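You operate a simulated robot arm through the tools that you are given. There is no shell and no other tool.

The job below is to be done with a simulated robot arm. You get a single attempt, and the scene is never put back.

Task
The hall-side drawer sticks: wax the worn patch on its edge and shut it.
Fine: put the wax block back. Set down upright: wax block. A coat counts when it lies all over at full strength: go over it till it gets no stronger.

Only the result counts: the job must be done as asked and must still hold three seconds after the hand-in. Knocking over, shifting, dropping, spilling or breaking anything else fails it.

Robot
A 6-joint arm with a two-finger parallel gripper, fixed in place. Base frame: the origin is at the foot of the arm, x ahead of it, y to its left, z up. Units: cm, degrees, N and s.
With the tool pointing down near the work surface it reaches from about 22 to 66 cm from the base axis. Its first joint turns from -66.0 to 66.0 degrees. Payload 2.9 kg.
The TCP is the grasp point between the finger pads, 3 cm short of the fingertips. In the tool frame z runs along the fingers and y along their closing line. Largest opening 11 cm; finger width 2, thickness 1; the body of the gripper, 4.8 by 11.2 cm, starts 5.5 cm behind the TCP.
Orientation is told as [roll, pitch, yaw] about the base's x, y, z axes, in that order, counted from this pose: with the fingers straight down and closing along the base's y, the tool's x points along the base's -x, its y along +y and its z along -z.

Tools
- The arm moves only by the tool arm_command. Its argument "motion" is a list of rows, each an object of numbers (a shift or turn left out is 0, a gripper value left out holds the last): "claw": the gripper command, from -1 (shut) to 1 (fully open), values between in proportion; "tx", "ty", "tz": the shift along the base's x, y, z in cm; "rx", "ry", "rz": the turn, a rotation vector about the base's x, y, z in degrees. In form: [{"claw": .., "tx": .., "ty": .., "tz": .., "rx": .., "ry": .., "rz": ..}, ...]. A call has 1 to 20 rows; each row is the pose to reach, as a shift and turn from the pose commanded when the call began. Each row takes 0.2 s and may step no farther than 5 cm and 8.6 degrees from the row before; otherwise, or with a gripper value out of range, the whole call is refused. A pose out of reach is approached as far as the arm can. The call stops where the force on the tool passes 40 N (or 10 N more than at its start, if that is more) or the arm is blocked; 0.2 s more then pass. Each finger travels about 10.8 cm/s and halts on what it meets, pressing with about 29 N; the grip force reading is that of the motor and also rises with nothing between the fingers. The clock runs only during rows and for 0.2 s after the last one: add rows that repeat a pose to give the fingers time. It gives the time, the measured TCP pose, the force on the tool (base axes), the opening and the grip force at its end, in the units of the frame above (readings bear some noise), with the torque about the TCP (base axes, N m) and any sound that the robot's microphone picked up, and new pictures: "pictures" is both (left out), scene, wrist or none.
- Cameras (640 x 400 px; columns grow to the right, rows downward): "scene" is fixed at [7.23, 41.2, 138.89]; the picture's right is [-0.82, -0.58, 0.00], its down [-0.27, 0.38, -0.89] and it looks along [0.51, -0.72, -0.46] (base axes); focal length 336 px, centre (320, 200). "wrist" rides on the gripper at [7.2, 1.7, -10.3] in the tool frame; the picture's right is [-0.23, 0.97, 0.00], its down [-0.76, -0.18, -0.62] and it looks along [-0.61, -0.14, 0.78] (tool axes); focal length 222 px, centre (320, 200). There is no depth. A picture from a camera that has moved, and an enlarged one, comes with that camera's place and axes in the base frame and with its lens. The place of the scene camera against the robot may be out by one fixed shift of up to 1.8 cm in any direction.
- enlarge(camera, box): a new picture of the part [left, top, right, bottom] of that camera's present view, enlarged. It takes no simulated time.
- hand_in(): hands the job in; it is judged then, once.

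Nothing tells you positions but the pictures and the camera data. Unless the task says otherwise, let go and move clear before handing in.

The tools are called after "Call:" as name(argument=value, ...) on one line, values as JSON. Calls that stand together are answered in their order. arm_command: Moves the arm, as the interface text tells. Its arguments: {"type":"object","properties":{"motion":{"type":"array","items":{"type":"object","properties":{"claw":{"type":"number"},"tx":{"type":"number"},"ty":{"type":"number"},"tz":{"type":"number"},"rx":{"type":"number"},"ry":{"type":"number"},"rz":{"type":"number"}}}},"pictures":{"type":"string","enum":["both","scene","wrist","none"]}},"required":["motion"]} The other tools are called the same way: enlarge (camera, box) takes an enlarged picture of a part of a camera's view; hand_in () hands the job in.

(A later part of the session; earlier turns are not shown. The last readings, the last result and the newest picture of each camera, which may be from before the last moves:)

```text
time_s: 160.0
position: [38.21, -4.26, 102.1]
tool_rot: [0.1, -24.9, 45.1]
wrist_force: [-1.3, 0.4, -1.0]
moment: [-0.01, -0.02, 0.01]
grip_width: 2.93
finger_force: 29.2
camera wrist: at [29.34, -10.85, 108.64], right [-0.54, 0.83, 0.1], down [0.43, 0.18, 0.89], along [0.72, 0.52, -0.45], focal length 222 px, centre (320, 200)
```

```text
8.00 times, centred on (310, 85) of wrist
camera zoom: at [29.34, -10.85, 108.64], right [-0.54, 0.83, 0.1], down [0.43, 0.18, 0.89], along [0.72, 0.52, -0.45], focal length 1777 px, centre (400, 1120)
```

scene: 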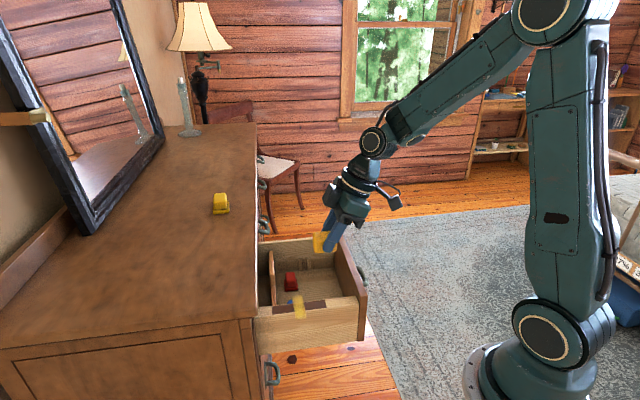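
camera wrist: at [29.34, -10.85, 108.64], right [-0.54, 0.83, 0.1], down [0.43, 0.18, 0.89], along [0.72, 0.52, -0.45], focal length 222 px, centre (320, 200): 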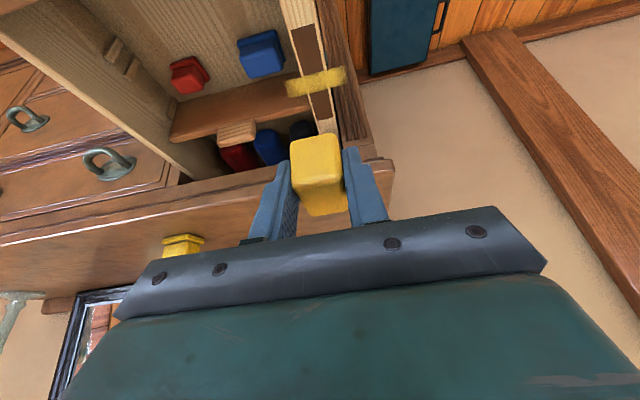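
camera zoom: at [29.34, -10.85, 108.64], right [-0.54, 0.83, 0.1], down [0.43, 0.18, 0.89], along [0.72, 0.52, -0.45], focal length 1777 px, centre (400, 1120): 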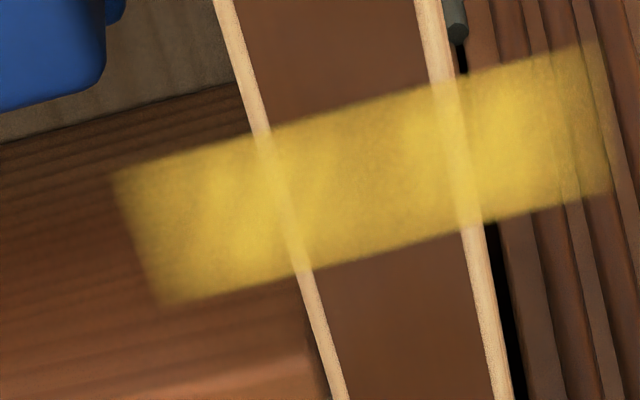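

The band's sides are crisp and its ends fade, symmetric about the patch centre. One more decisive test: a firm frontward stroke through the middle with the block shifted 1.5 cm outward, verifying the force.

Call:
arm_command(motion=[{"tx": 2, "ty": 2.5, "tz": -3}, {"tx": 3.9, "ty": 5.75, "tz": -6}, {"tx": 3.9, "ty": 5.75, "tz": -10}, {"tx": 3.9, "ty": 5.75, "tz": -14}, {"tx": 3.9, "ty": 5.75, "tz": -15}, {"tx": 3.9, "ty": 5.75, "tz": -15.2}], pictures="none")

Call:
arm_command(motion=[{"tz": -0.06}, {"tz": -0.1}], pictures="none")

```text
time_s: 161.4
position: [42.09, 1.5, 87.0]
tool_rot: [0.0, -25.0, 44.9]
wrist_force: [0.2, -0.9, 1.1]
moment: [-0.04, 0.02, -0.02]
grip_width: 2.95
finger_force: 29.0
```

```text
time_s: 162.0
position: [41.98, 1.33, 87.01]
tool_rot: [0.0, -25.0, 44.9]
wrist_force: [0.1, 0.0, 1.5]
moment: [-0.03, -0.04, 0.01]
grip_width: 2.9
finger_force: 29.2
```

Call:
arm_command(motion=[{"tz": -0.06}, {"tz": -0.1}], pictures="none")

Call:
enlarge(camera="scene", box=[270, 280, 330, 330])

```text
time_s: 162.6
position: [42.07, 1.42, 86.97]
tool_rot: [0.0, -25.1, 45.1]
wrist_force: [-4.8, 0.7, 17.9]
moment: [-0.18, 0.19, -0.06]
grip_width: 2.93
finger_force: 28.6
```

```text
8.00 times, centred on (300, 305) of scene
camera zoom: at [7.19, 41.2, 138.89], right [-0.82, -0.58, 0.0], down [-0.27, 0.38, -0.89], along [0.51, -0.72, -0.46], focal length 2684 px, centre (480, -640)
```

zoom: 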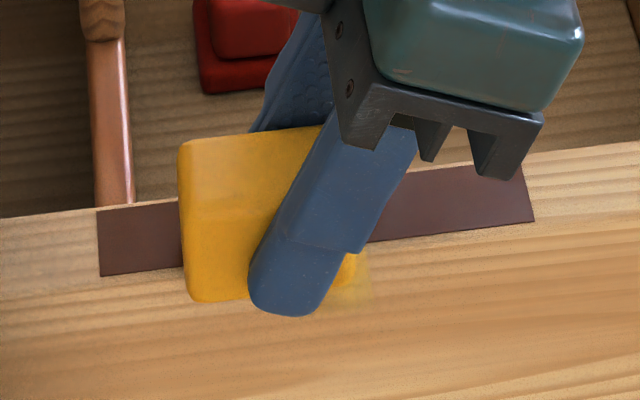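

Call:
arm_command(motion=[{"tx": -0.3, "ty": -0.3, "tz": 0.03}, {"tx": -0.6, "ty": -0.6, "tz": 0.03}, {"tx": -0.9, "ty": -0.9, "tz": 0.03}, {"tx": -1.2, "ty": -1.2, "tz": 0.03}], pictures="none")

Call:
arm_command(motion=[{"tx": -0.3, "ty": -0.3}, {"tx": -0.6, "ty": -0.6}, {"tx": -0.9, "ty": -0.9}, {"tx": -1.2, "ty": -1.2}], pictures="none")

Call:
arm_command(motion=[{"tz": 1}, {"tz": 4, "tx": -1, "ty": -1}, {"tz": 8, "tx": -1.4, "ty": -3}, {"tz": 12, "tx": -1.4, "ty": -3.3}, {"tz": 15.2, "tx": -1.4, "ty": -3.3}], pictures="wrist")

Call:
enlarge(camera="scene", box=[280, 280, 330, 330])

Call:
enlarge(camera="wrist", box=[270, 60, 350, 110])

```text
time_s: 163.6
position: [41.07, 0.18, 86.94]
tool_rot: [-0.1, -25.2, 45.1]
wrist_force: [4.6, 4.6, 19.0]
moment: [-0.04, -0.11, 0.01]
grip_width: 2.9
finger_force: 28.6
```

```text
time_s: 164.6
position: [39.62, -0.97, 86.95]
tool_rot: [0.0, -25.3, 45.1]
wrist_force: [5.0, 7.4, 22.8]
moment: [0.04, -0.1, 0.05]
grip_width: 2.92
finger_force: 29.1
```

```text
time_s: 165.8
position: [38.24, -4.41, 102.59]
tool_rot: [0.1, -25.1, 45.0]
wrist_force: [-0.2, -1.0, 0.2]
moment: [-0.01, 0.0, -0.01]
grip_width: 2.93
finger_force: 29.0
camera wrist: at [29.38, -10.92, 108.96], right [-0.54, 0.83, 0.1], down [0.43, 0.18, 0.89], along [0.72, 0.52, -0.45], focal length 222 px, centre (320, 200)
```

wrist: 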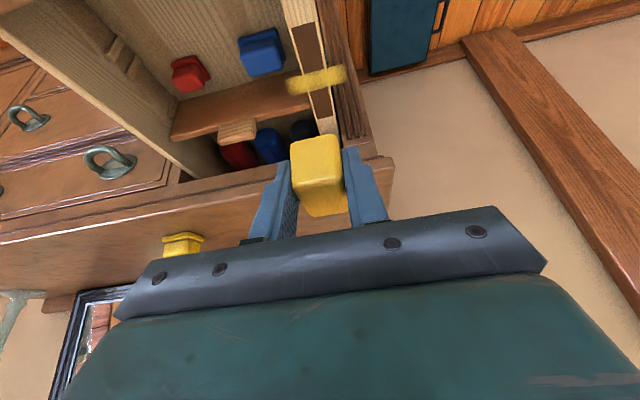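

```text
8.00 times, centred on (305, 305) of scene
camera zoom: at [7.23, 41.2, 138.89], right [-0.82, -0.58, 0.0], down [-0.27, 0.38, -0.89], along [0.51, -0.72, -0.46], focal length 2684 px, centre (440, -640)
```

zoom: 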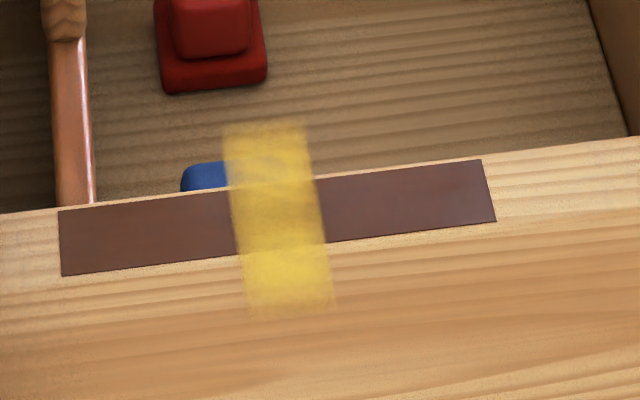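

```text
8.00 times, centred on (310, 85) of wrist
camera zoom: at [29.38, -10.92, 108.96], right [-0.54, 0.83, 0.1], down [0.43, 0.18, 0.89], along [0.72, 0.52, -0.45], focal length 1777 px, centre (400, 1120)
```

zoom: 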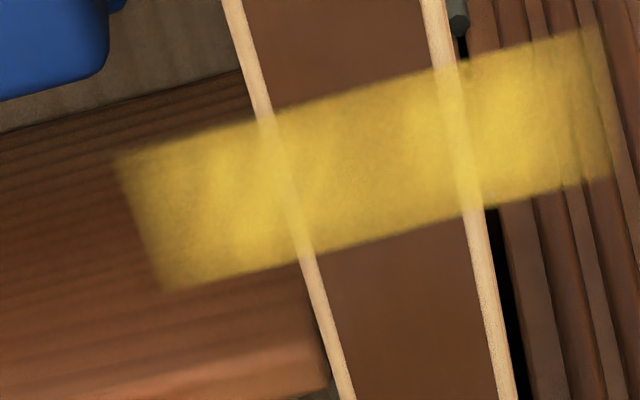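

The band does not extend, so it is just how the coat is displayed: a fixed band that gets denser as the coat builds up. I'll keep rubbing the whole dark strip with verified contact until the band stops getting stronger. First a frontward pass starting from the back end.

Call:
arm_command(motion=[{"tx": 2.4, "ty": 2.4, "tz": -2}, {"tx": 4.8, "ty": 4.8, "tz": -5}, {"tx": 7.2, "ty": 7.2, "tz": -8}, {"tx": 7.2, "ty": 7.2, "tz": -12}, {"tx": 7.2, "ty": 7.2, "tz": -15}, {"tx": 7.2, "ty": 7.2, "tz": -15.35}], pictures="none")

Call:
arm_command(motion=[{"tz": -0.06}, {"tz": -0.1}], pictures="none")

```text
time_s: 167.2
position: [45.46, 2.76, 86.96]
tool_rot: [-0.1, -25.1, 45.0]
wrist_force: [-3.5, -1.2, 9.3]
moment: [-0.1, 0.21, 0.01]
grip_width: 2.92
finger_force: 29.5
```

```text
time_s: 167.8
position: [45.59, 2.9, 86.75]
tool_rot: [-0.1, -25.2, 45.1]
wrist_force: [-4.6, -3.7, 24.6]
moment: [0.05, 0.1, 0.02]
grip_width: 2.91
finger_force: 28.3
```

Call:
arm_command(motion=[{"tz": 0.1}, {"tx": -0.5, "ty": -0.5, "tz": 0.1}, {"tx": -1.0, "ty": -1.0, "tz": 0.1}, {"tx": -1.5, "ty": -1.5, "tz": 0.1}, {"tx": -2.0, "ty": -2.0, "tz": 0.1}], pictures="none")

Call:
arm_command(motion=[{"tx": -0.5, "ty": -0.5}, {"tx": -1.0, "ty": -1.0}, {"tx": -1.5, "ty": -1.5}, {"tx": -2.0, "ty": -2.0}], pictures="none")

Call:
arm_command(motion=[{"tx": -0.5, "ty": -0.5}, {"tx": -1.0, "ty": -1.0}, {"tx": -1.5, "ty": -1.5}, {"tx": -2.0, "ty": -2.0}], pictures="none")

```text
time_s: 169.0
position: [43.75, 1.09, 86.69]
tool_rot: [-0.2, -25.2, 45.1]
wrist_force: [6.1, 4.0, 33.0]
moment: [0.33, -0.05, 0.07]
grip_width: 2.92
finger_force: 29.2
```

```text
time_s: 170.0
position: [41.6, -1.18, 86.8]
tool_rot: [-0.3, -25.3, 45.1]
wrist_force: [9.4, 1.0, 31.5]
moment: [0.29, -0.01, -0.05]
grip_width: 2.93
finger_force: 28.5
```

```text
time_s: 171.0
position: [39.5, -3.11, 86.84]
tool_rot: [-0.1, -25.2, 45.0]
wrist_force: [10.1, 2.0, 29.6]
moment: [0.4, -0.1, -0.04]
grip_width: 2.93
finger_force: 28.2
```

Call:
arm_command(motion=[{"tz": 1}, {"tz": 5, "tx": -0.5, "ty": -0.5}, {"tz": 9, "tx": -1, "ty": -1}, {"tz": 13, "tx": -1.2, "ty": -1.2}, {"tz": 15.4, "tx": -1.2, "ty": -1.2}], pictures="wrist")

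Call:
enlarge(camera="scene", box=[280, 280, 330, 330])

Call:
enlarge(camera="wrist", box=[270, 60, 350, 110])

Call:
enlarge(camera="wrist", box=[270, 110, 380, 220])

Call:
enlarge(camera="scene", box=[280, 200, 370, 290])

```text
time_s: 172.2
position: [37.97, -4.2, 102.18]
tool_rot: [0.2, -24.9, 44.9]
wrist_force: [0.7, -0.6, -0.2]
moment: [0.01, 0.04, 0.0]
grip_width: 2.91
finger_force: 28.4
camera wrist: at [29.08, -10.84, 108.51], right [-0.54, 0.83, 0.1], down [0.43, 0.18, 0.89], along [0.72, 0.52, -0.45], focal length 222 px, centre (320, 200)
```

wrist: 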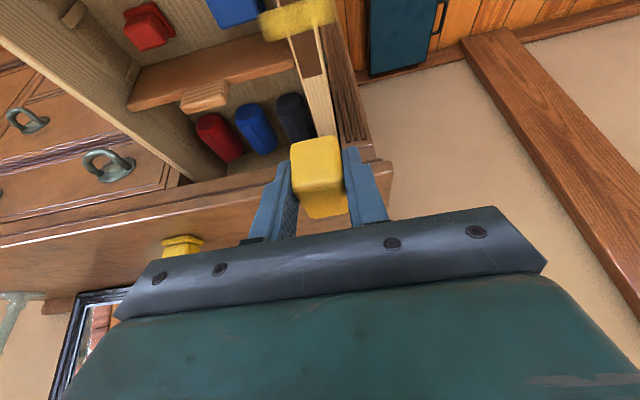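

```text
8.00 times, centred on (305, 305) of scene
camera zoom: at [7.23, 41.2, 138.89], right [-0.82, -0.58, 0.0], down [-0.27, 0.38, -0.89], along [0.51, -0.72, -0.46], focal length 2684 px, centre (440, -640)
```

zoom: 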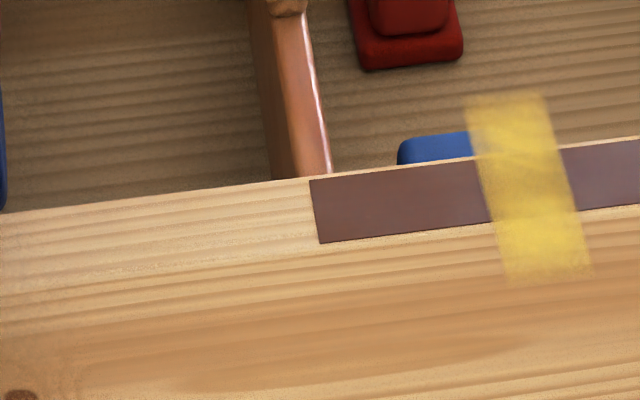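

```text
8.00 times, centred on (310, 85) of wrist
camera zoom: at [29.08, -10.84, 108.51], right [-0.54, 0.83, 0.1], down [0.43, 0.18, 0.89], along [0.72, 0.52, -0.45], focal length 1777 px, centre (400, 1120)
```

zoom: 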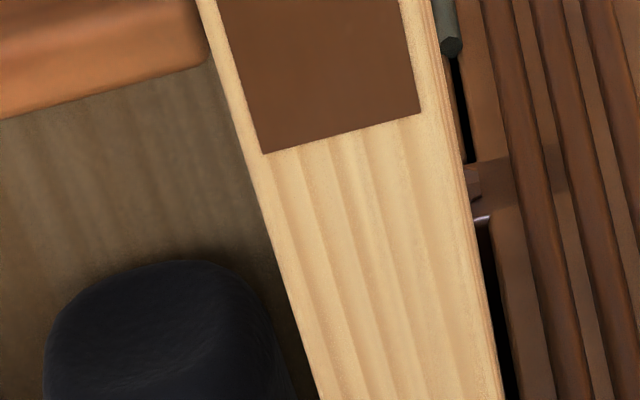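

```text
3.64 times, centred on (325, 165) of wrist
camera zoom: at [29.08, -10.84, 108.51], right [-0.54, 0.83, 0.1], down [0.43, 0.18, 0.89], along [0.72, 0.52, -0.45], focal length 808 px, centre (302, 327)
```

zoom: 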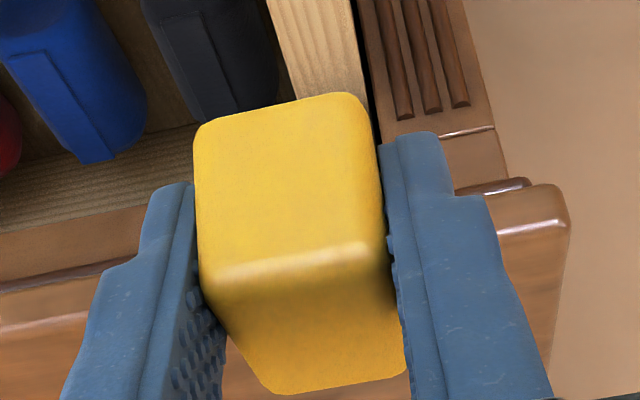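

```text
4.44 times, centred on (325, 245) of scene
camera zoom: at [7.23, 41.2, 138.89], right [-0.82, -0.58, 0.0], down [-0.27, 0.38, -0.89], along [0.51, -0.72, -0.46], focal length 1491 px, centre (298, 0)
```

zoom: 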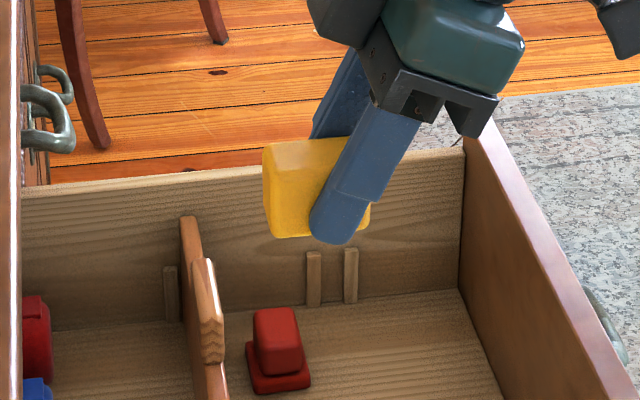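

That last pass pressed too hard and dragged the drawer out about 7 cm more, and the block has crept up between the fingers again. The band is getting denser, though, so waxing works. I'll set the block back down to re-grip it, then push the drawer in a bit and go on with a lighter touch.

Call:
arm_command(motion=[{"tz": 2}, {"tz": 4.5, "rz": -8.2}, {"tx": 2.9, "ty": 0.3, "tz": 4.5, "rz": -16.4}, {"tx": 5.8, "ty": 0.6, "tz": 4.5, "rz": -24.6}, {"tx": 8.7, "ty": 0.9, "tz": 4.5, "rz": -32.8}, {"tx": 11.6, "ty": 1.2, "tz": 4.5, "rz": -41}, {"tx": 14.5, "ty": 1.5, "tz": 4.5, "rz": -49.2}, {"tx": 17.4, "ty": 1.8, "tz": 4.5, "rz": -57.4}, {"tx": 20.3, "ty": 2.1, "tz": 4.5, "rz": -65.6}, {"tx": 23.2, "ty": 2.4, "tz": 4.5, "rz": -73.8}, {"tx": 26.1, "ty": 2.8, "tz": 4.5, "rz": -82}, {"tx": 29, "ty": 3.3, "tz": 4.5, "rz": -90}, {"tx": 29.1, "ty": 3.4, "tz": 0, "rz": -90}, {"tx": 29.1, "ty": 3.4, "tz": -4, "rz": -90}], pictures="wrist")

Call:
enlarge(camera="wrist", box=[220, 80, 440, 230])

```text
time_s: 175.2
position: [67.41, -1.22, 98.45]
tool_rot: [0.0, -25.0, -45.0]
wrist_force: [-0.2, -0.3, 0.0]
moment: [-0.01, 0.04, 0.02]
grip_width: 2.93
finger_force: 29.0
camera wrist: at [60.87, 7.64, 104.85], right [0.83, 0.54, 0.1], down [0.18, -0.43, 0.89], along [0.52, -0.72, -0.45], focal length 222 px, centre (320, 200)
```

wrist: 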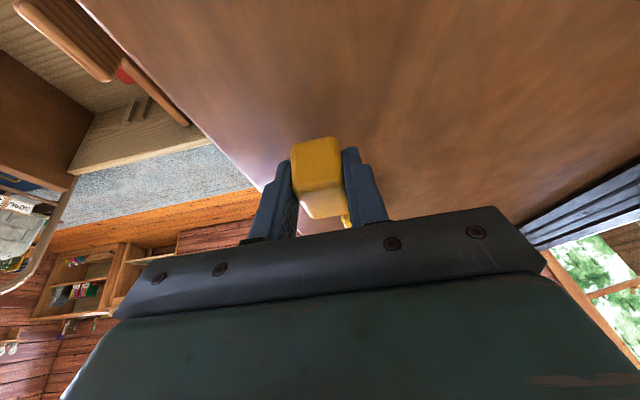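

```text
2.67 times, centred on (330, 155) of wrist
camera zoom: at [60.87, 7.64, 104.85], right [0.83, 0.54, 0.1], down [0.18, -0.43, 0.89], along [0.52, -0.72, -0.45], focal length 592 px, centre (293, 320)
```

zoom: 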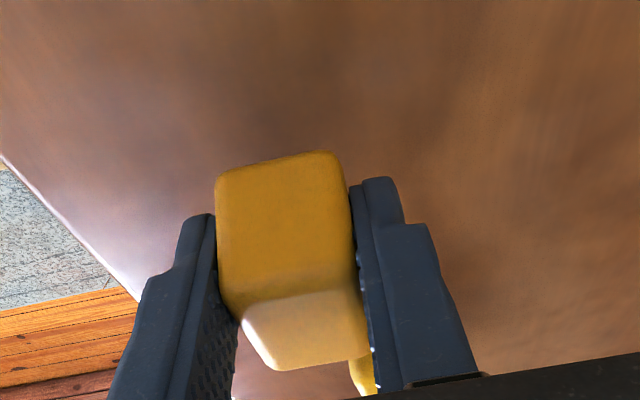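

Call:
arm_command(motion=[{"tz": -0.8}, {"tz": -1.4}, {"tz": -1.8}], pictures="none")

Call:
arm_command(motion=[{"tz": -0.1}, {"tz": -0.2}], pictures="none")

Call:
arm_command(motion=[{"tz": -0.06}, {"tz": -0.1}], pictures="none")

```text
time_s: 176.0
position: [67.36, -0.9, 96.53]
tool_rot: [0.0, -25.0, -45.0]
wrist_force: [-0.4, 0.2, -0.1]
moment: [0.02, 0.02, -0.04]
grip_width: 2.92
finger_force: 29.1
```

```text
time_s: 176.6
position: [67.4, -0.91, 96.18]
tool_rot: [0.0, -25.0, -44.9]
wrist_force: [-0.3, 1.7, 0.3]
moment: [0.03, 0.0, -0.01]
grip_width: 2.91
finger_force: 29.1
```

```text
time_s: 177.2
position: [67.34, -0.97, 96.07]
tool_rot: [0.1, -25.0, -44.9]
wrist_force: [-0.3, -0.3, 2.3]
moment: [0.0, 0.0, 0.0]
grip_width: 2.9
finger_force: 28.6
```

The block touches down. I'll open just enough, rise about 1.3 cm and re-grip higher on the block.

Call:
arm_command(motion=[{"claw": -0.4}, {"claw": -0.25}, {"claw": -0.15}, {"tz": 0.6, "claw": -0.15}, {"tz": 1.25, "claw": -0.15}, {"tz": 1.25, "claw": -0.15}], pictures="wrist")

Call:
enlarge(camera="wrist", box=[220, 80, 440, 230])

Call:
enlarge(camera="scene", box=[190, 190, 250, 250])

```text
time_s: 178.6
position: [67.49, -0.98, 97.4]
tool_rot: [0.0, -25.0, -45.0]
wrist_force: [-0.2, 1.1, 0.5]
moment: [0.01, 0.01, 0.0]
grip_width: 4.69
finger_force: 0.1
camera wrist: at [60.87, 7.97, 103.71], right [0.83, 0.54, 0.1], down [0.18, -0.43, 0.89], along [0.52, -0.72, -0.45], focal length 222 px, centre (320, 200)
```

wrist: 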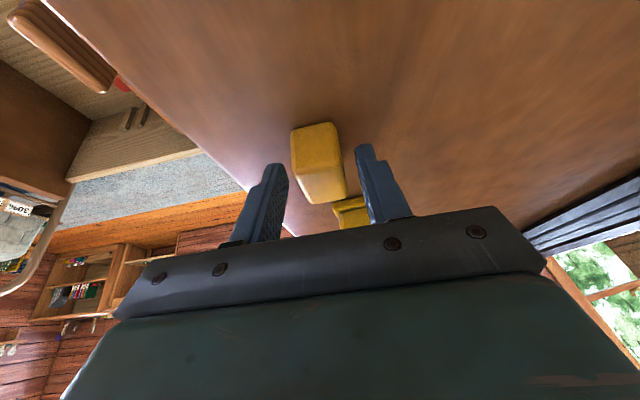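

```text
2.67 times, centred on (330, 155) of wrist
camera zoom: at [60.87, 7.97, 103.71], right [0.83, 0.54, 0.1], down [0.18, -0.43, 0.89], along [0.52, -0.72, -0.45], focal length 592 px, centre (293, 320)
```

zoom: 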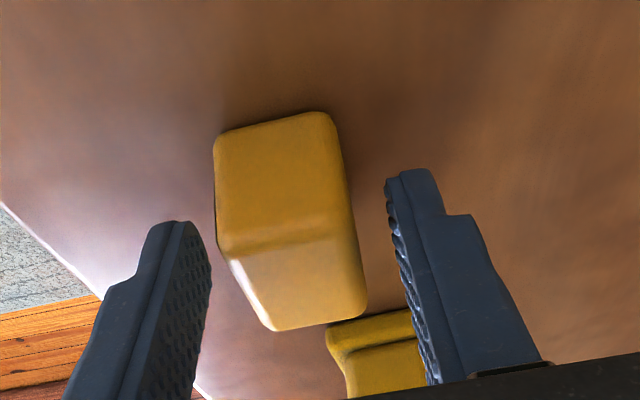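

```text
6.67 times, centred on (220, 220) of scene
camera zoom: at [7.23, 41.2, 138.89], right [-0.82, -0.58, 0.0], down [-0.27, 0.38, -0.89], along [0.51, -0.72, -0.46], focal length 2236 px, centre (987, 67)
```

zoom: 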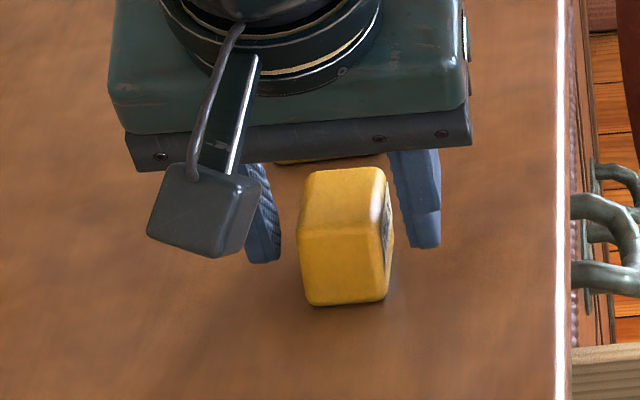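

The block stands upright in its place. Before gripping again, I'll use the empty closed gripper to push the drawer back in by about 7 cm.

Call:
arm_command(motion=[{"tz": 3, "claw": 0}, {"tz": 7.5, "claw": 0}, {"tx": -3.4, "ty": -1.9, "tz": 9, "rz": 7.5, "claw": -0.5}, {"tx": -6.8, "ty": -3.8, "tz": 9, "rz": 15, "claw": -1}, {"tx": -10.2, "ty": -5.7, "tz": 9, "rz": 22.5}, {"tx": -13.6, "ty": -7.6, "tz": 9, "rz": 30}, {"tx": -17, "ty": -9.5, "tz": 9, "rz": 37.5}, {"tx": -20.4, "ty": -11.4, "tz": 9, "rz": 45}, {"tx": -23.8, "ty": -13.3, "tz": 9, "rz": 52.5}, {"tx": -27.2, "ty": -15.2, "tz": 9, "rz": 60}, {"tx": -30.6, "ty": -17.1, "tz": 9, "rz": 67.5}, {"tx": -34, "ty": -19, "tz": 9, "rz": 75}, {"tx": -37.4, "ty": -20.9, "tz": 9, "rz": 82.5}, {"tx": -41.2, "ty": -22.9, "tz": 9, "rz": 90}], pictures="both")

Call:
enlarge(camera="scene", box=[240, 200, 400, 370])

```text
time_s: 181.6
position: [26.2, -24.01, 106.55]
tool_rot: [0.0, -25.0, 45.1]
wrist_force: [-0.2, -0.2, 0.3]
moment: [0.03, -0.01, 0.0]
grip_width: 0.0
finger_force: 28.5
camera wrist: at [17.2, -30.65, 112.97], right [-0.54, 0.83, 0.1], down [0.43, 0.18, 0.89], along [0.72, 0.52, -0.45], focal length 222 px, centre (320, 200)
```

scene: 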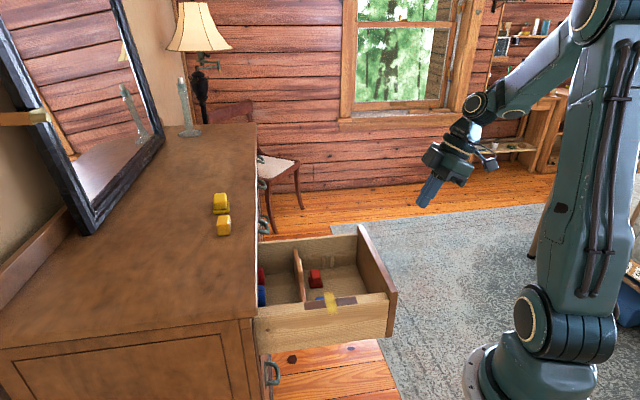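
wrist: 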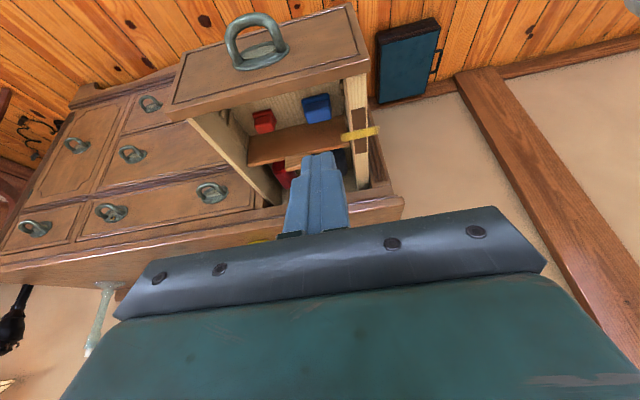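

```text
2.35 times, centred on (320, 285) of scene
camera zoom: at [7.22, 41.2, 138.89], right [-0.82, -0.58, 0.0], down [-0.27, 0.38, -0.89], along [0.51, -0.72, -0.46], focal length 789 px, centre (320, 0)
```

zoom: 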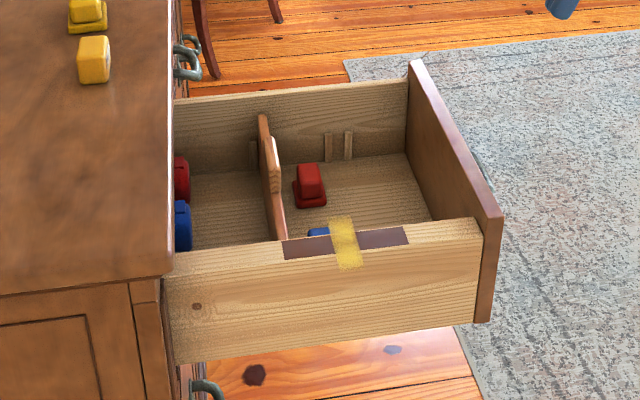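

I see the drawer front's outer face at w≈8.6. Descending in front of it, left of the handle, and pushing it in gently.

Call:
arm_command(motion=[{"tz": -4.5}, {"tz": -9}, {"tz": -13.5}, {"tz": -18}, {"tz": -22.3}], pictures="none")

Call:
arm_command(motion=[{"tx": 1, "ty": 1}, {"tx": 2, "ty": 2}, {"tx": 3, "ty": 3}, {"tx": 3.5, "ty": 3.5}, {"tx": 4, "ty": 4}, {"tx": 4.5, "ty": 4.5}, {"tx": 5, "ty": 5}, {"tx": 5.5, "ty": 5.5}], pictures="none")

Call:
enlarge(camera="scene", box=[240, 200, 400, 370])

```text
time_s: 182.8
position: [26.1, -23.73, 84.08]
tool_rot: [0.0, -24.9, 45.0]
wrist_force: [-0.7, 0.2, -0.4]
moment: [0.01, -0.03, -0.01]
grip_width: 0.0
finger_force: 29.2
```

```text
time_s: 184.6
position: [31.6, -18.24, 84.01]
tool_rot: [0.0, -24.9, 45.0]
wrist_force: [-5.4, -2.1, 0.7]
moment: [-0.07, 0.14, 0.06]
grip_width: 0.01
finger_force: 28.3
```

```text
2.35 times, centred on (320, 285) of scene
camera zoom: at [7.21, 41.19, 138.89], right [-0.82, -0.58, 0.0], down [-0.27, 0.38, -0.89], along [0.51, -0.72, -0.46], focal length 789 px, centre (320, 0)
```

zoom: 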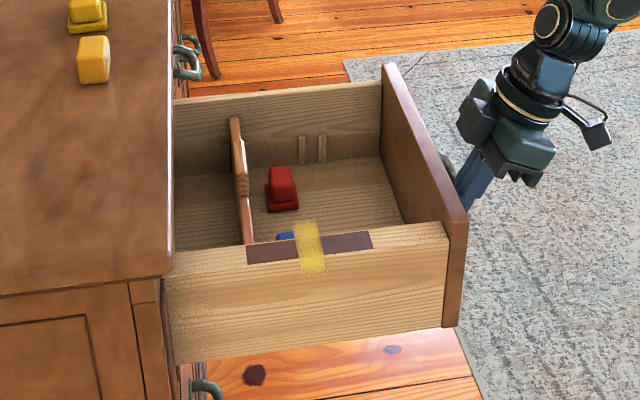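

It pushes easily (about 6 N). A further 3.5 cm.

Call:
arm_command(motion=[{"tx": 0.5, "ty": 0.5}, {"tx": 1, "ty": 1}, {"tx": 1.5, "ty": 1.5}, {"tx": 2, "ty": 2}, {"tx": 2.5, "ty": 2.5}], pictures="none")

Call:
enlarge(camera="scene", box=[230, 230, 370, 370])

Call:
arm_command(motion=[{"tx": -1, "ty": -1}, {"tx": -2, "ty": -2, "tz": 3}, {"tx": -2, "ty": -2, "tz": 7}, {"tx": -2, "ty": -2, "tz": 12}, {"tx": -2, "ty": -2, "tz": 17}, {"tx": -2, "ty": -2, "tz": 22}], pictures="wrist")

Call:
enlarge(camera="scene", box=[270, 280, 330, 330])

```text
time_s: 185.8
position: [34.2, -15.79, 84.13]
tool_rot: [0.0, -25.1, 44.9]
wrist_force: [-5.9, -5.5, -1.6]
moment: [-0.19, 0.13, 0.03]
grip_width: 0.01
finger_force: 28.5
```

```text
2.86 times, centred on (300, 300) of scene
camera zoom: at [7.22, 41.18, 138.89], right [-0.82, -0.58, 0.0], down [-0.27, 0.38, -0.89], along [0.51, -0.72, -0.46], focal length 958 px, centre (377, -86)
```

zoom: 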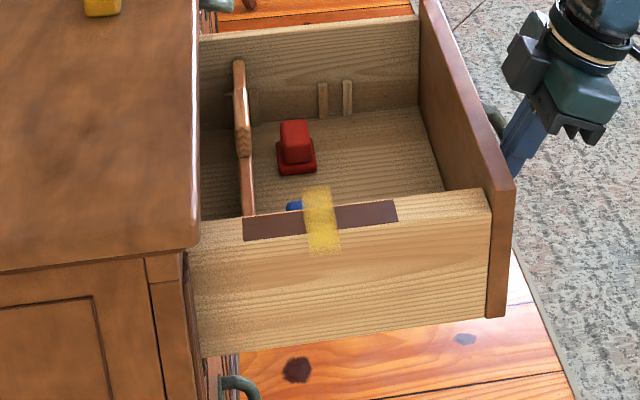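

```text
time_s: 187.2
position: [32.16, -18.18, 105.9]
tool_rot: [0.1, -24.9, 44.9]
wrist_force: [-0.2, -1.1, -0.3]
moment: [0.02, 0.0, 0.03]
grip_width: 0.0
finger_force: 28.4
camera wrist: at [23.19, -24.67, 112.34], right [-0.54, 0.83, 0.1], down [0.43, 0.18, 0.89], along [0.72, 0.52, -0.45], focal length 222 px, centre (320, 200)
```

wrist: 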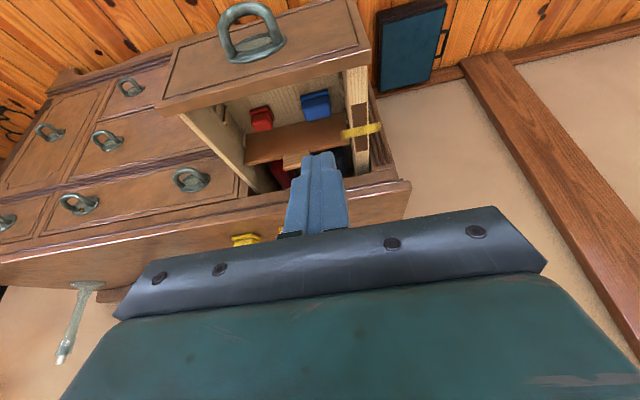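

```text
8.00 times, centred on (300, 305) of scene
camera zoom: at [7.22, 41.2, 138.89], right [-0.82, -0.58, 0.0], down [-0.27, 0.38, -0.89], along [0.51, -0.72, -0.46], focal length 2684 px, centre (480, -640)
```

zoom: 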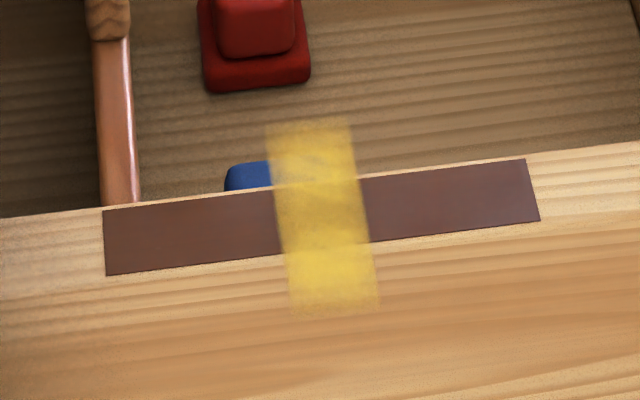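

The drawer is back where it was (patch at w≈24.4–36.6). Now fetching the wax block again.

Call:
arm_command(motion=[{"tx": 3.2, "ty": 1.6, "rz": -8.2}, {"tx": 6.4, "ty": 3.2, "rz": -16.4}, {"tx": 9.6, "ty": 4.8, "rz": -24.6}, {"tx": 12.8, "ty": 6.4, "rz": -32.8}, {"tx": 16, "ty": 8, "rz": -41}, {"tx": 19.2, "ty": 9.6, "rz": -49.2}, {"tx": 22.4, "ty": 11.2, "rz": -57.4}, {"tx": 25.6, "ty": 12.8, "rz": -65.6}, {"tx": 28.8, "ty": 14.4, "rz": -73.8}, {"tx": 32, "ty": 16, "rz": -82, "claw": 0}, {"tx": 35.2, "ty": 17.1, "rz": -90, "claw": 0.3}, {"tx": 35.2, "ty": 17.1, "tz": -3, "rz": -90, "claw": 0.3}, {"tx": 35.2, "ty": 17.1, "tz": -6, "rz": -90, "claw": 0.3}, {"tx": 35.2, "ty": 17.1, "tz": -8.5, "rz": -90, "claw": 0.3}], pictures="wrist")

Call:
enlarge(camera="wrist", box=[180, 80, 480, 260])

```text
time_s: 190.2
position: [67.25, -0.71, 97.45]
tool_rot: [0.1, -25.0, -45.0]
wrist_force: [1.0, 0.5, 0.2]
moment: [0.02, -0.02, 0.0]
grip_width: 7.16
finger_force: 0.0
camera wrist: at [60.74, 8.12, 103.86], right [0.83, 0.54, 0.1], down [0.18, -0.43, 0.89], along [0.52, -0.72, -0.45], focal length 222 px, centre (320, 200)
```

wrist: 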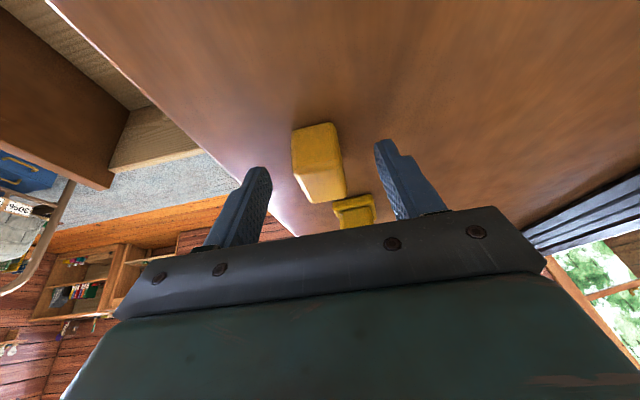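

```text
2.13 times, centred on (330, 170) of wrist
camera zoom: at [60.74, 8.12, 103.86], right [0.83, 0.54, 0.1], down [0.18, -0.43, 0.89], along [0.52, -0.72, -0.45], focal length 474 px, centre (299, 264)
```

zoom: 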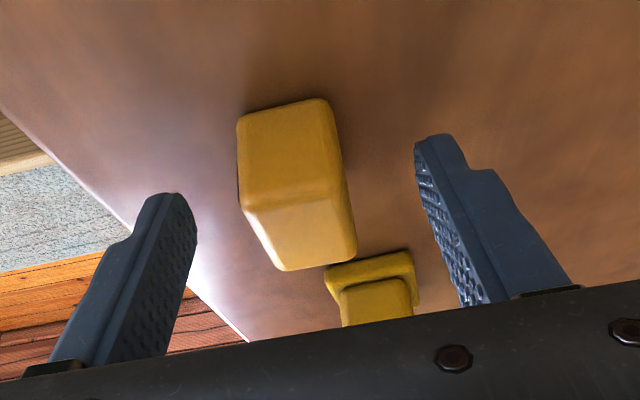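

I'll shift 0.6 cm so the fingertips are centred on the block, then close and lift.

Call:
arm_command(motion=[{"tx": 0.4, "ty": -0.45, "tz": -0.15, "claw": 0.3}, {"tx": 0.4, "ty": -0.45, "tz": -0.15, "claw": -0.2}, {"tx": 0.4, "ty": -0.45, "tz": -0.15, "claw": -1}, {"tx": 0.4, "ty": -0.45, "tz": -0.15, "claw": -1}, {"tx": 0.4, "ty": -0.45, "tz": -0.15, "claw": -1}], pictures="none")

Call:
arm_command(motion=[{"tz": 1}, {"tz": 4}, {"tz": 8}, {"tz": 9}], pictures="wrist")

Call:
enlarge(camera="wrist", box=[270, 110, 380, 220])

```text
time_s: 191.4
position: [67.68, -1.29, 97.18]
tool_rot: [0.1, -25.0, -45.0]
wrist_force: [0.2, -0.5, 1.4]
moment: [-0.04, 0.01, -0.02]
grip_width: 2.91
finger_force: 28.6
```

```text
time_s: 192.4
position: [67.59, -1.11, 106.31]
tool_rot: [0.1, -25.0, -45.0]
wrist_force: [-0.8, -0.1, -0.3]
moment: [-0.03, 0.02, -0.01]
grip_width: 2.9
finger_force: 29.1
camera wrist: at [61.1, 7.72, 112.83], right [0.83, 0.54, 0.1], down [0.18, -0.43, 0.89], along [0.52, -0.72, -0.45], focal length 222 px, centre (320, 200)
```

wrist: 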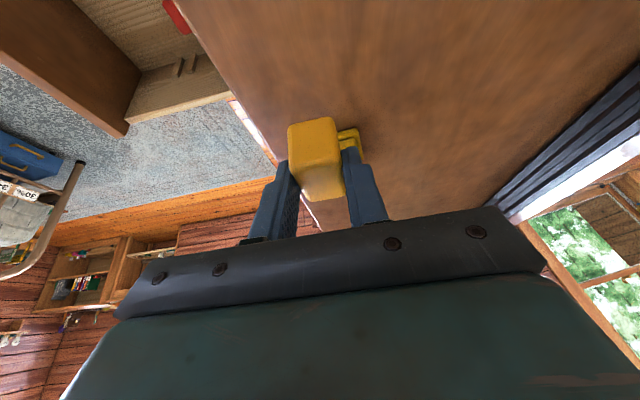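

```text
3.64 times, centred on (325, 165) of wrist
camera zoom: at [61.1, 7.72, 112.83], right [0.83, 0.54, 0.1], down [0.18, -0.43, 0.89], along [0.52, -0.72, -0.45], focal length 808 px, centre (302, 327)
```

zoom: 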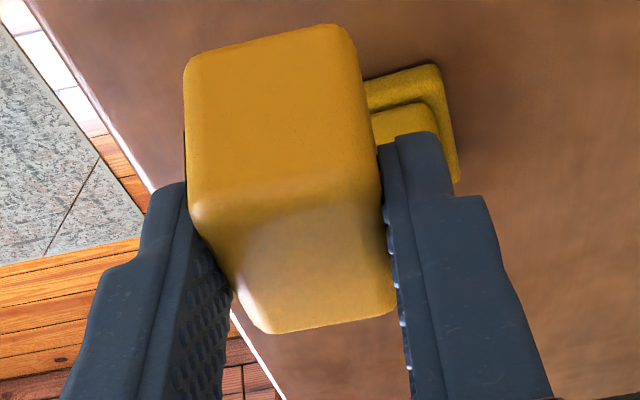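

Good grip. Over to the patch middle.

Call:
arm_command(motion=[{"tx": -2.1, "rz": 7.5}, {"tx": -4.2, "rz": 15}, {"tx": -6.3, "rz": 22.5}, {"tx": -8.4, "rz": 30}, {"tx": -10.5, "rz": 37.5}, {"tx": -12.6, "rz": 45}, {"tx": -14.7, "rz": 52.5}, {"tx": -16.8, "rz": 60}, {"tx": -18.9, "rz": 67.5}, {"tx": -21, "ty": 0.2, "rz": 75}, {"tx": -23.1, "ty": 0.4, "rz": 82.5}, {"tx": -25.6, "ty": 0.6, "rz": 90}, {"tx": -25.6, "ty": 0.6, "tz": -4.5, "rz": 90}, {"tx": -25.6, "ty": 0.6, "tz": -9, "rz": 90}, {"tx": -25.6, "ty": 0.6, "tz": -13.5, "rz": 90}, {"tx": -25.6, "ty": 0.6, "tz": -17.5, "rz": 90}, {"tx": -25.6, "ty": 0.6, "tz": -18.2, "rz": 90}], pictures="none")

Call:
enlarge(camera="scene", box=[270, 280, 330, 330])

Call:
arm_command(motion=[{"tz": -0.1}, {"tz": -0.2}], pictures="none")

```text
time_s: 196.0
position: [42.18, -0.63, 88.18]
tool_rot: [0.0, -25.0, 45.0]
wrist_force: [-0.2, -0.5, -0.5]
moment: [0.0, -0.02, 0.06]
grip_width: 2.92
finger_force: 29.2
```

```text
8.00 times, centred on (300, 305) of scene
camera zoom: at [7.23, 41.19, 138.89], right [-0.82, -0.58, 0.0], down [-0.27, 0.38, -0.89], along [0.51, -0.72, -0.46], focal length 2684 px, centre (480, -640)
```

zoom: 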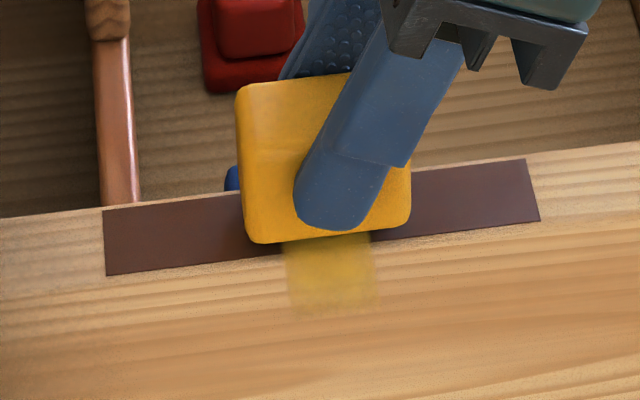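

```text
time_s: 196.6
position: [42.11, -0.59, 88.05]
tool_rot: [0.0, -25.0, 45.0]
wrist_force: [-0.3, -0.4, -1.4]
moment: [-0.03, 0.0, 0.01]
grip_width: 2.91
finger_force: 28.9
```

Call:
arm_command(motion=[{"tz": -0.1}, {"tz": -0.15}], pictures="none")

Call:
arm_command(motion=[{"tz": -0.05}], pictures="none")

```text
time_s: 197.2
position: [42.12, -0.53, 87.87]
tool_rot: [-0.1, -25.1, 44.9]
wrist_force: [-3.8, -2.9, 15.6]
moment: [-0.09, 0.23, 0.02]
grip_width: 2.94
finger_force: 29.5
```

```text
time_s: 197.6
position: [42.23, -0.49, 87.87]
tool_rot: [-0.1, -25.1, 45.0]
wrist_force: [-2.8, -5.7, 22.1]
moment: [-0.05, 0.0, 0.01]
grip_width: 2.94
finger_force: 28.5
```

Call:
arm_command(motion=[{"tz": 0.1}, {"tx": 0.5, "ty": 0.5, "tz": 0.1}, {"tx": 1.0, "ty": 1.0, "tz": 0.1}, {"tx": 1.5, "ty": 1.5, "tz": 0.1}], pictures="none")

Call:
arm_command(motion=[{"tx": 0.5, "ty": 0.5}, {"tx": 1.0, "ty": 1.0}, {"tx": 1.5, "ty": 1.5}], pictures="none")

Call:
enlarge(camera="scene", box=[270, 280, 330, 330])

```text
time_s: 198.6
position: [43.76, 0.94, 87.83]
tool_rot: [0.0, -24.8, 45.0]
wrist_force: [-2.4, -3.2, 11.9]
moment: [0.08, -0.13, -0.01]
grip_width: 2.91
finger_force: 29.0
```

```text
time_s: 199.4
position: [45.25, 2.51, 87.91]
tool_rot: [0.1, -25.0, 44.9]
wrist_force: [-2.3, -1.9, 6.5]
moment: [0.06, -0.11, 0.01]
grip_width: 2.94
finger_force: 28.6
```

```text
8.00 times, centred on (300, 305) of scene
camera zoom: at [7.21, 41.19, 138.89], right [-0.82, -0.58, 0.0], down [-0.27, 0.38, -0.89], along [0.51, -0.72, -0.46], focal length 2684 px, centre (480, -640)
```

zoom: 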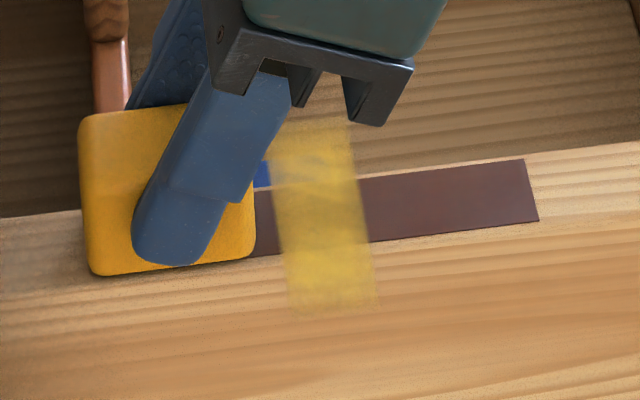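

Call:
arm_command(motion=[{"tx": -0.5, "ty": -0.5}, {"tx": -1.0, "ty": -1.0}, {"tx": -1.5, "ty": -1.5}], pictures="none")

Call:
arm_command(motion=[{"tx": -0.5, "ty": -0.5, "tz": 0.03}, {"tx": -1.0, "ty": -1.0, "tz": 0.04}, {"tx": -1.5, "ty": -1.5, "tz": 0.04}], pictures="none")

Call:
arm_command(motion=[{"tx": -0.5, "ty": -0.5, "tz": 0.02}, {"tx": -1.0, "ty": -1.0, "tz": 0.02}, {"tx": -1.5, "ty": -1.5, "tz": 0.02}], pictures="none")

Call:
arm_command(motion=[{"tx": -0.5, "ty": -0.5, "tz": 0.02}, {"tx": -1.0, "ty": -1.0, "tz": 0.02}, {"tx": -1.7, "ty": -1.7, "tz": 0.02}], pictures="none")

Call:
enlarge(camera="scene", box=[270, 280, 330, 330])

```text
time_s: 200.2
position: [43.66, 0.79, 87.91]
tool_rot: [-0.1, -25.0, 45.1]
wrist_force: [0.7, 1.2, 4.0]
moment: [0.14, -0.15, 0.03]
grip_width: 2.92
finger_force: 29.3
```

```text
time_s: 201.0
position: [42.1, -0.54, 87.85]
tool_rot: [0.1, -24.9, 45.0]
wrist_force: [-0.6, -0.6, 0.5]
moment: [0.0, -0.01, -0.02]
grip_width: 2.94
finger_force: 29.0
```

```text
time_s: 201.8
position: [40.73, -2.03, 88.04]
tool_rot: [0.1, -25.0, 45.0]
wrist_force: [-0.2, 0.1, 0.2]
moment: [-0.02, -0.01, 0.0]
grip_width: 2.9
finger_force: 29.6
```

```text
time_s: 202.6
position: [39.01, -3.8, 87.97]
tool_rot: [0.0, -25.0, 45.0]
wrist_force: [0.0, -0.7, 0.8]
moment: [-0.02, -0.01, -0.01]
grip_width: 2.92
finger_force: 29.1
```

```text
8.00 times, centred on (300, 305) of scene
camera zoom: at [7.23, 41.2, 138.89], right [-0.82, -0.58, 0.0], down [-0.27, 0.38, -0.89], along [0.51, -0.72, -0.46], focal length 2684 px, centre (480, -640)
```

zoom: 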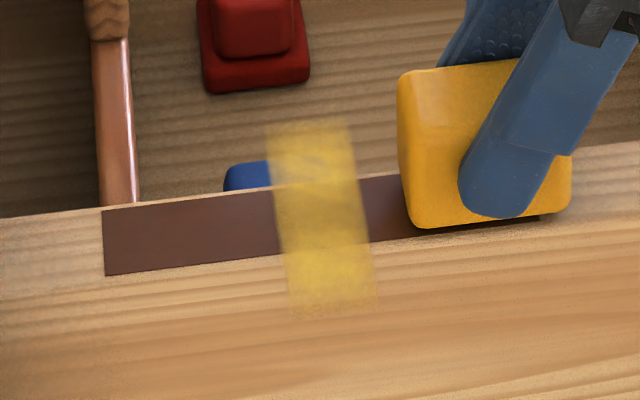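

Call:
arm_command(motion=[{"tz": -0.08}, {"tz": -0.12}], pictures="none")

Call:
arm_command(motion=[{"tz": -0.04}], pictures="none")

```text
time_s: 203.2
position: [38.89, -3.7, 87.85]
tool_rot: [0.0, -25.1, 45.0]
wrist_force: [-5.0, 1.5, 12.7]
moment: [0.15, 0.14, 0.07]
grip_width: 2.91
finger_force: 29.5
```

```text
time_s: 203.6
position: [38.96, -3.59, 87.83]
tool_rot: [0.0, -25.1, 45.0]
wrist_force: [-3.4, 3.9, 12.9]
moment: [0.2, 0.04, 0.04]
grip_width: 2.93
finger_force: 28.6
```

Call:
arm_command(motion=[{"tx": -0.4, "ty": -0.4}, {"tx": -0.8, "ty": -0.8}, {"tx": -0.4, "ty": -0.4}, {"tx": 0, "ty": 0}], pictures="none")

Call:
enlarge(camera="scene", box=[270, 280, 330, 330])

Call:
arm_command(motion=[{"tx": 0.5, "ty": 0.5}, {"tx": 1.0, "ty": 1.0}, {"tx": 1.5, "ty": 1.5}, {"tx": 2.0, "ty": 2.0}], pictures="none")

Call:
arm_command(motion=[{"tx": 0.5, "ty": 0.5}, {"tx": 1.0, "ty": 1.0}, {"tx": 1.5, "ty": 1.5}, {"tx": 2.0, "ty": 2.0}], pictures="none")

Call:
arm_command(motion=[{"tx": 0.5, "ty": 0.5}, {"tx": 1.0, "ty": 1.0}, {"tx": 1.5, "ty": 1.5}, {"tx": 2.0, "ty": 2.0}], pictures="none")

Call:
enlarge(camera="scene", box=[270, 280, 330, 330])

```text
time_s: 204.6
position: [38.92, -3.85, 87.68]
tool_rot: [0.1, -24.8, 44.9]
wrist_force: [-0.3, -2.8, 7.0]
moment: [-0.09, -0.04, -0.04]
grip_width: 2.92
finger_force: 29.0
```

```text
8.00 times, centred on (300, 305) of scene
camera zoom: at [7.21, 41.19, 138.89], right [-0.82, -0.58, 0.0], down [-0.27, 0.38, -0.89], along [0.51, -0.72, -0.46], focal length 2684 px, centre (480, -640)
```

zoom: 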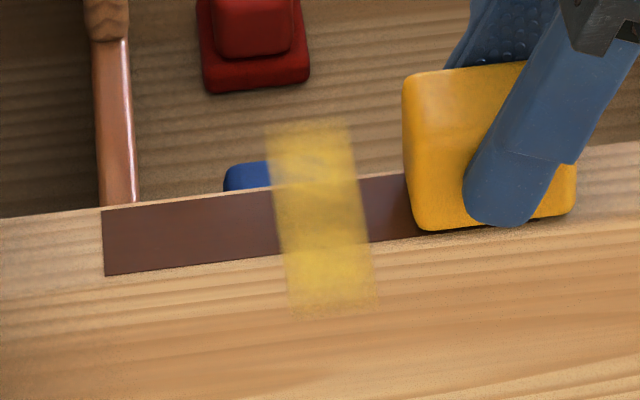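

```text
time_s: 205.6
position: [40.94, -1.87, 87.75]
tool_rot: [-0.1, -25.0, 45.0]
wrist_force: [0.0, 0.1, 0.3]
moment: [-0.03, 0.0, -0.01]
grip_width: 2.91
finger_force: 29.2
```

```text
time_s: 206.6
position: [42.89, 0.31, 87.68]
tool_rot: [0.0, -24.9, 45.0]
wrist_force: [0.7, 0.8, -0.7]
moment: [0.01, 0.0, 0.0]
grip_width: 2.88
finger_force: 28.9
```

```text
time_s: 207.6
position: [44.93, 2.3, 87.81]
tool_rot: [0.0, -25.0, 45.1]
wrist_force: [0.7, 0.6, -0.3]
moment: [0.02, -0.01, -0.01]
grip_width: 2.93
finger_force: 28.6
```

```text
8.00 times, centred on (300, 305) of scene
camera zoom: at [7.23, 41.2, 138.89], right [-0.82, -0.58, 0.0], down [-0.27, 0.38, -0.89], along [0.51, -0.72, -0.46], focal length 2684 px, centre (480, -640)
```

zoom: 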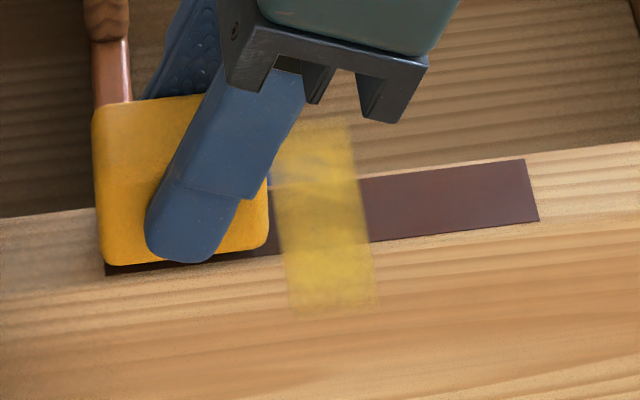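

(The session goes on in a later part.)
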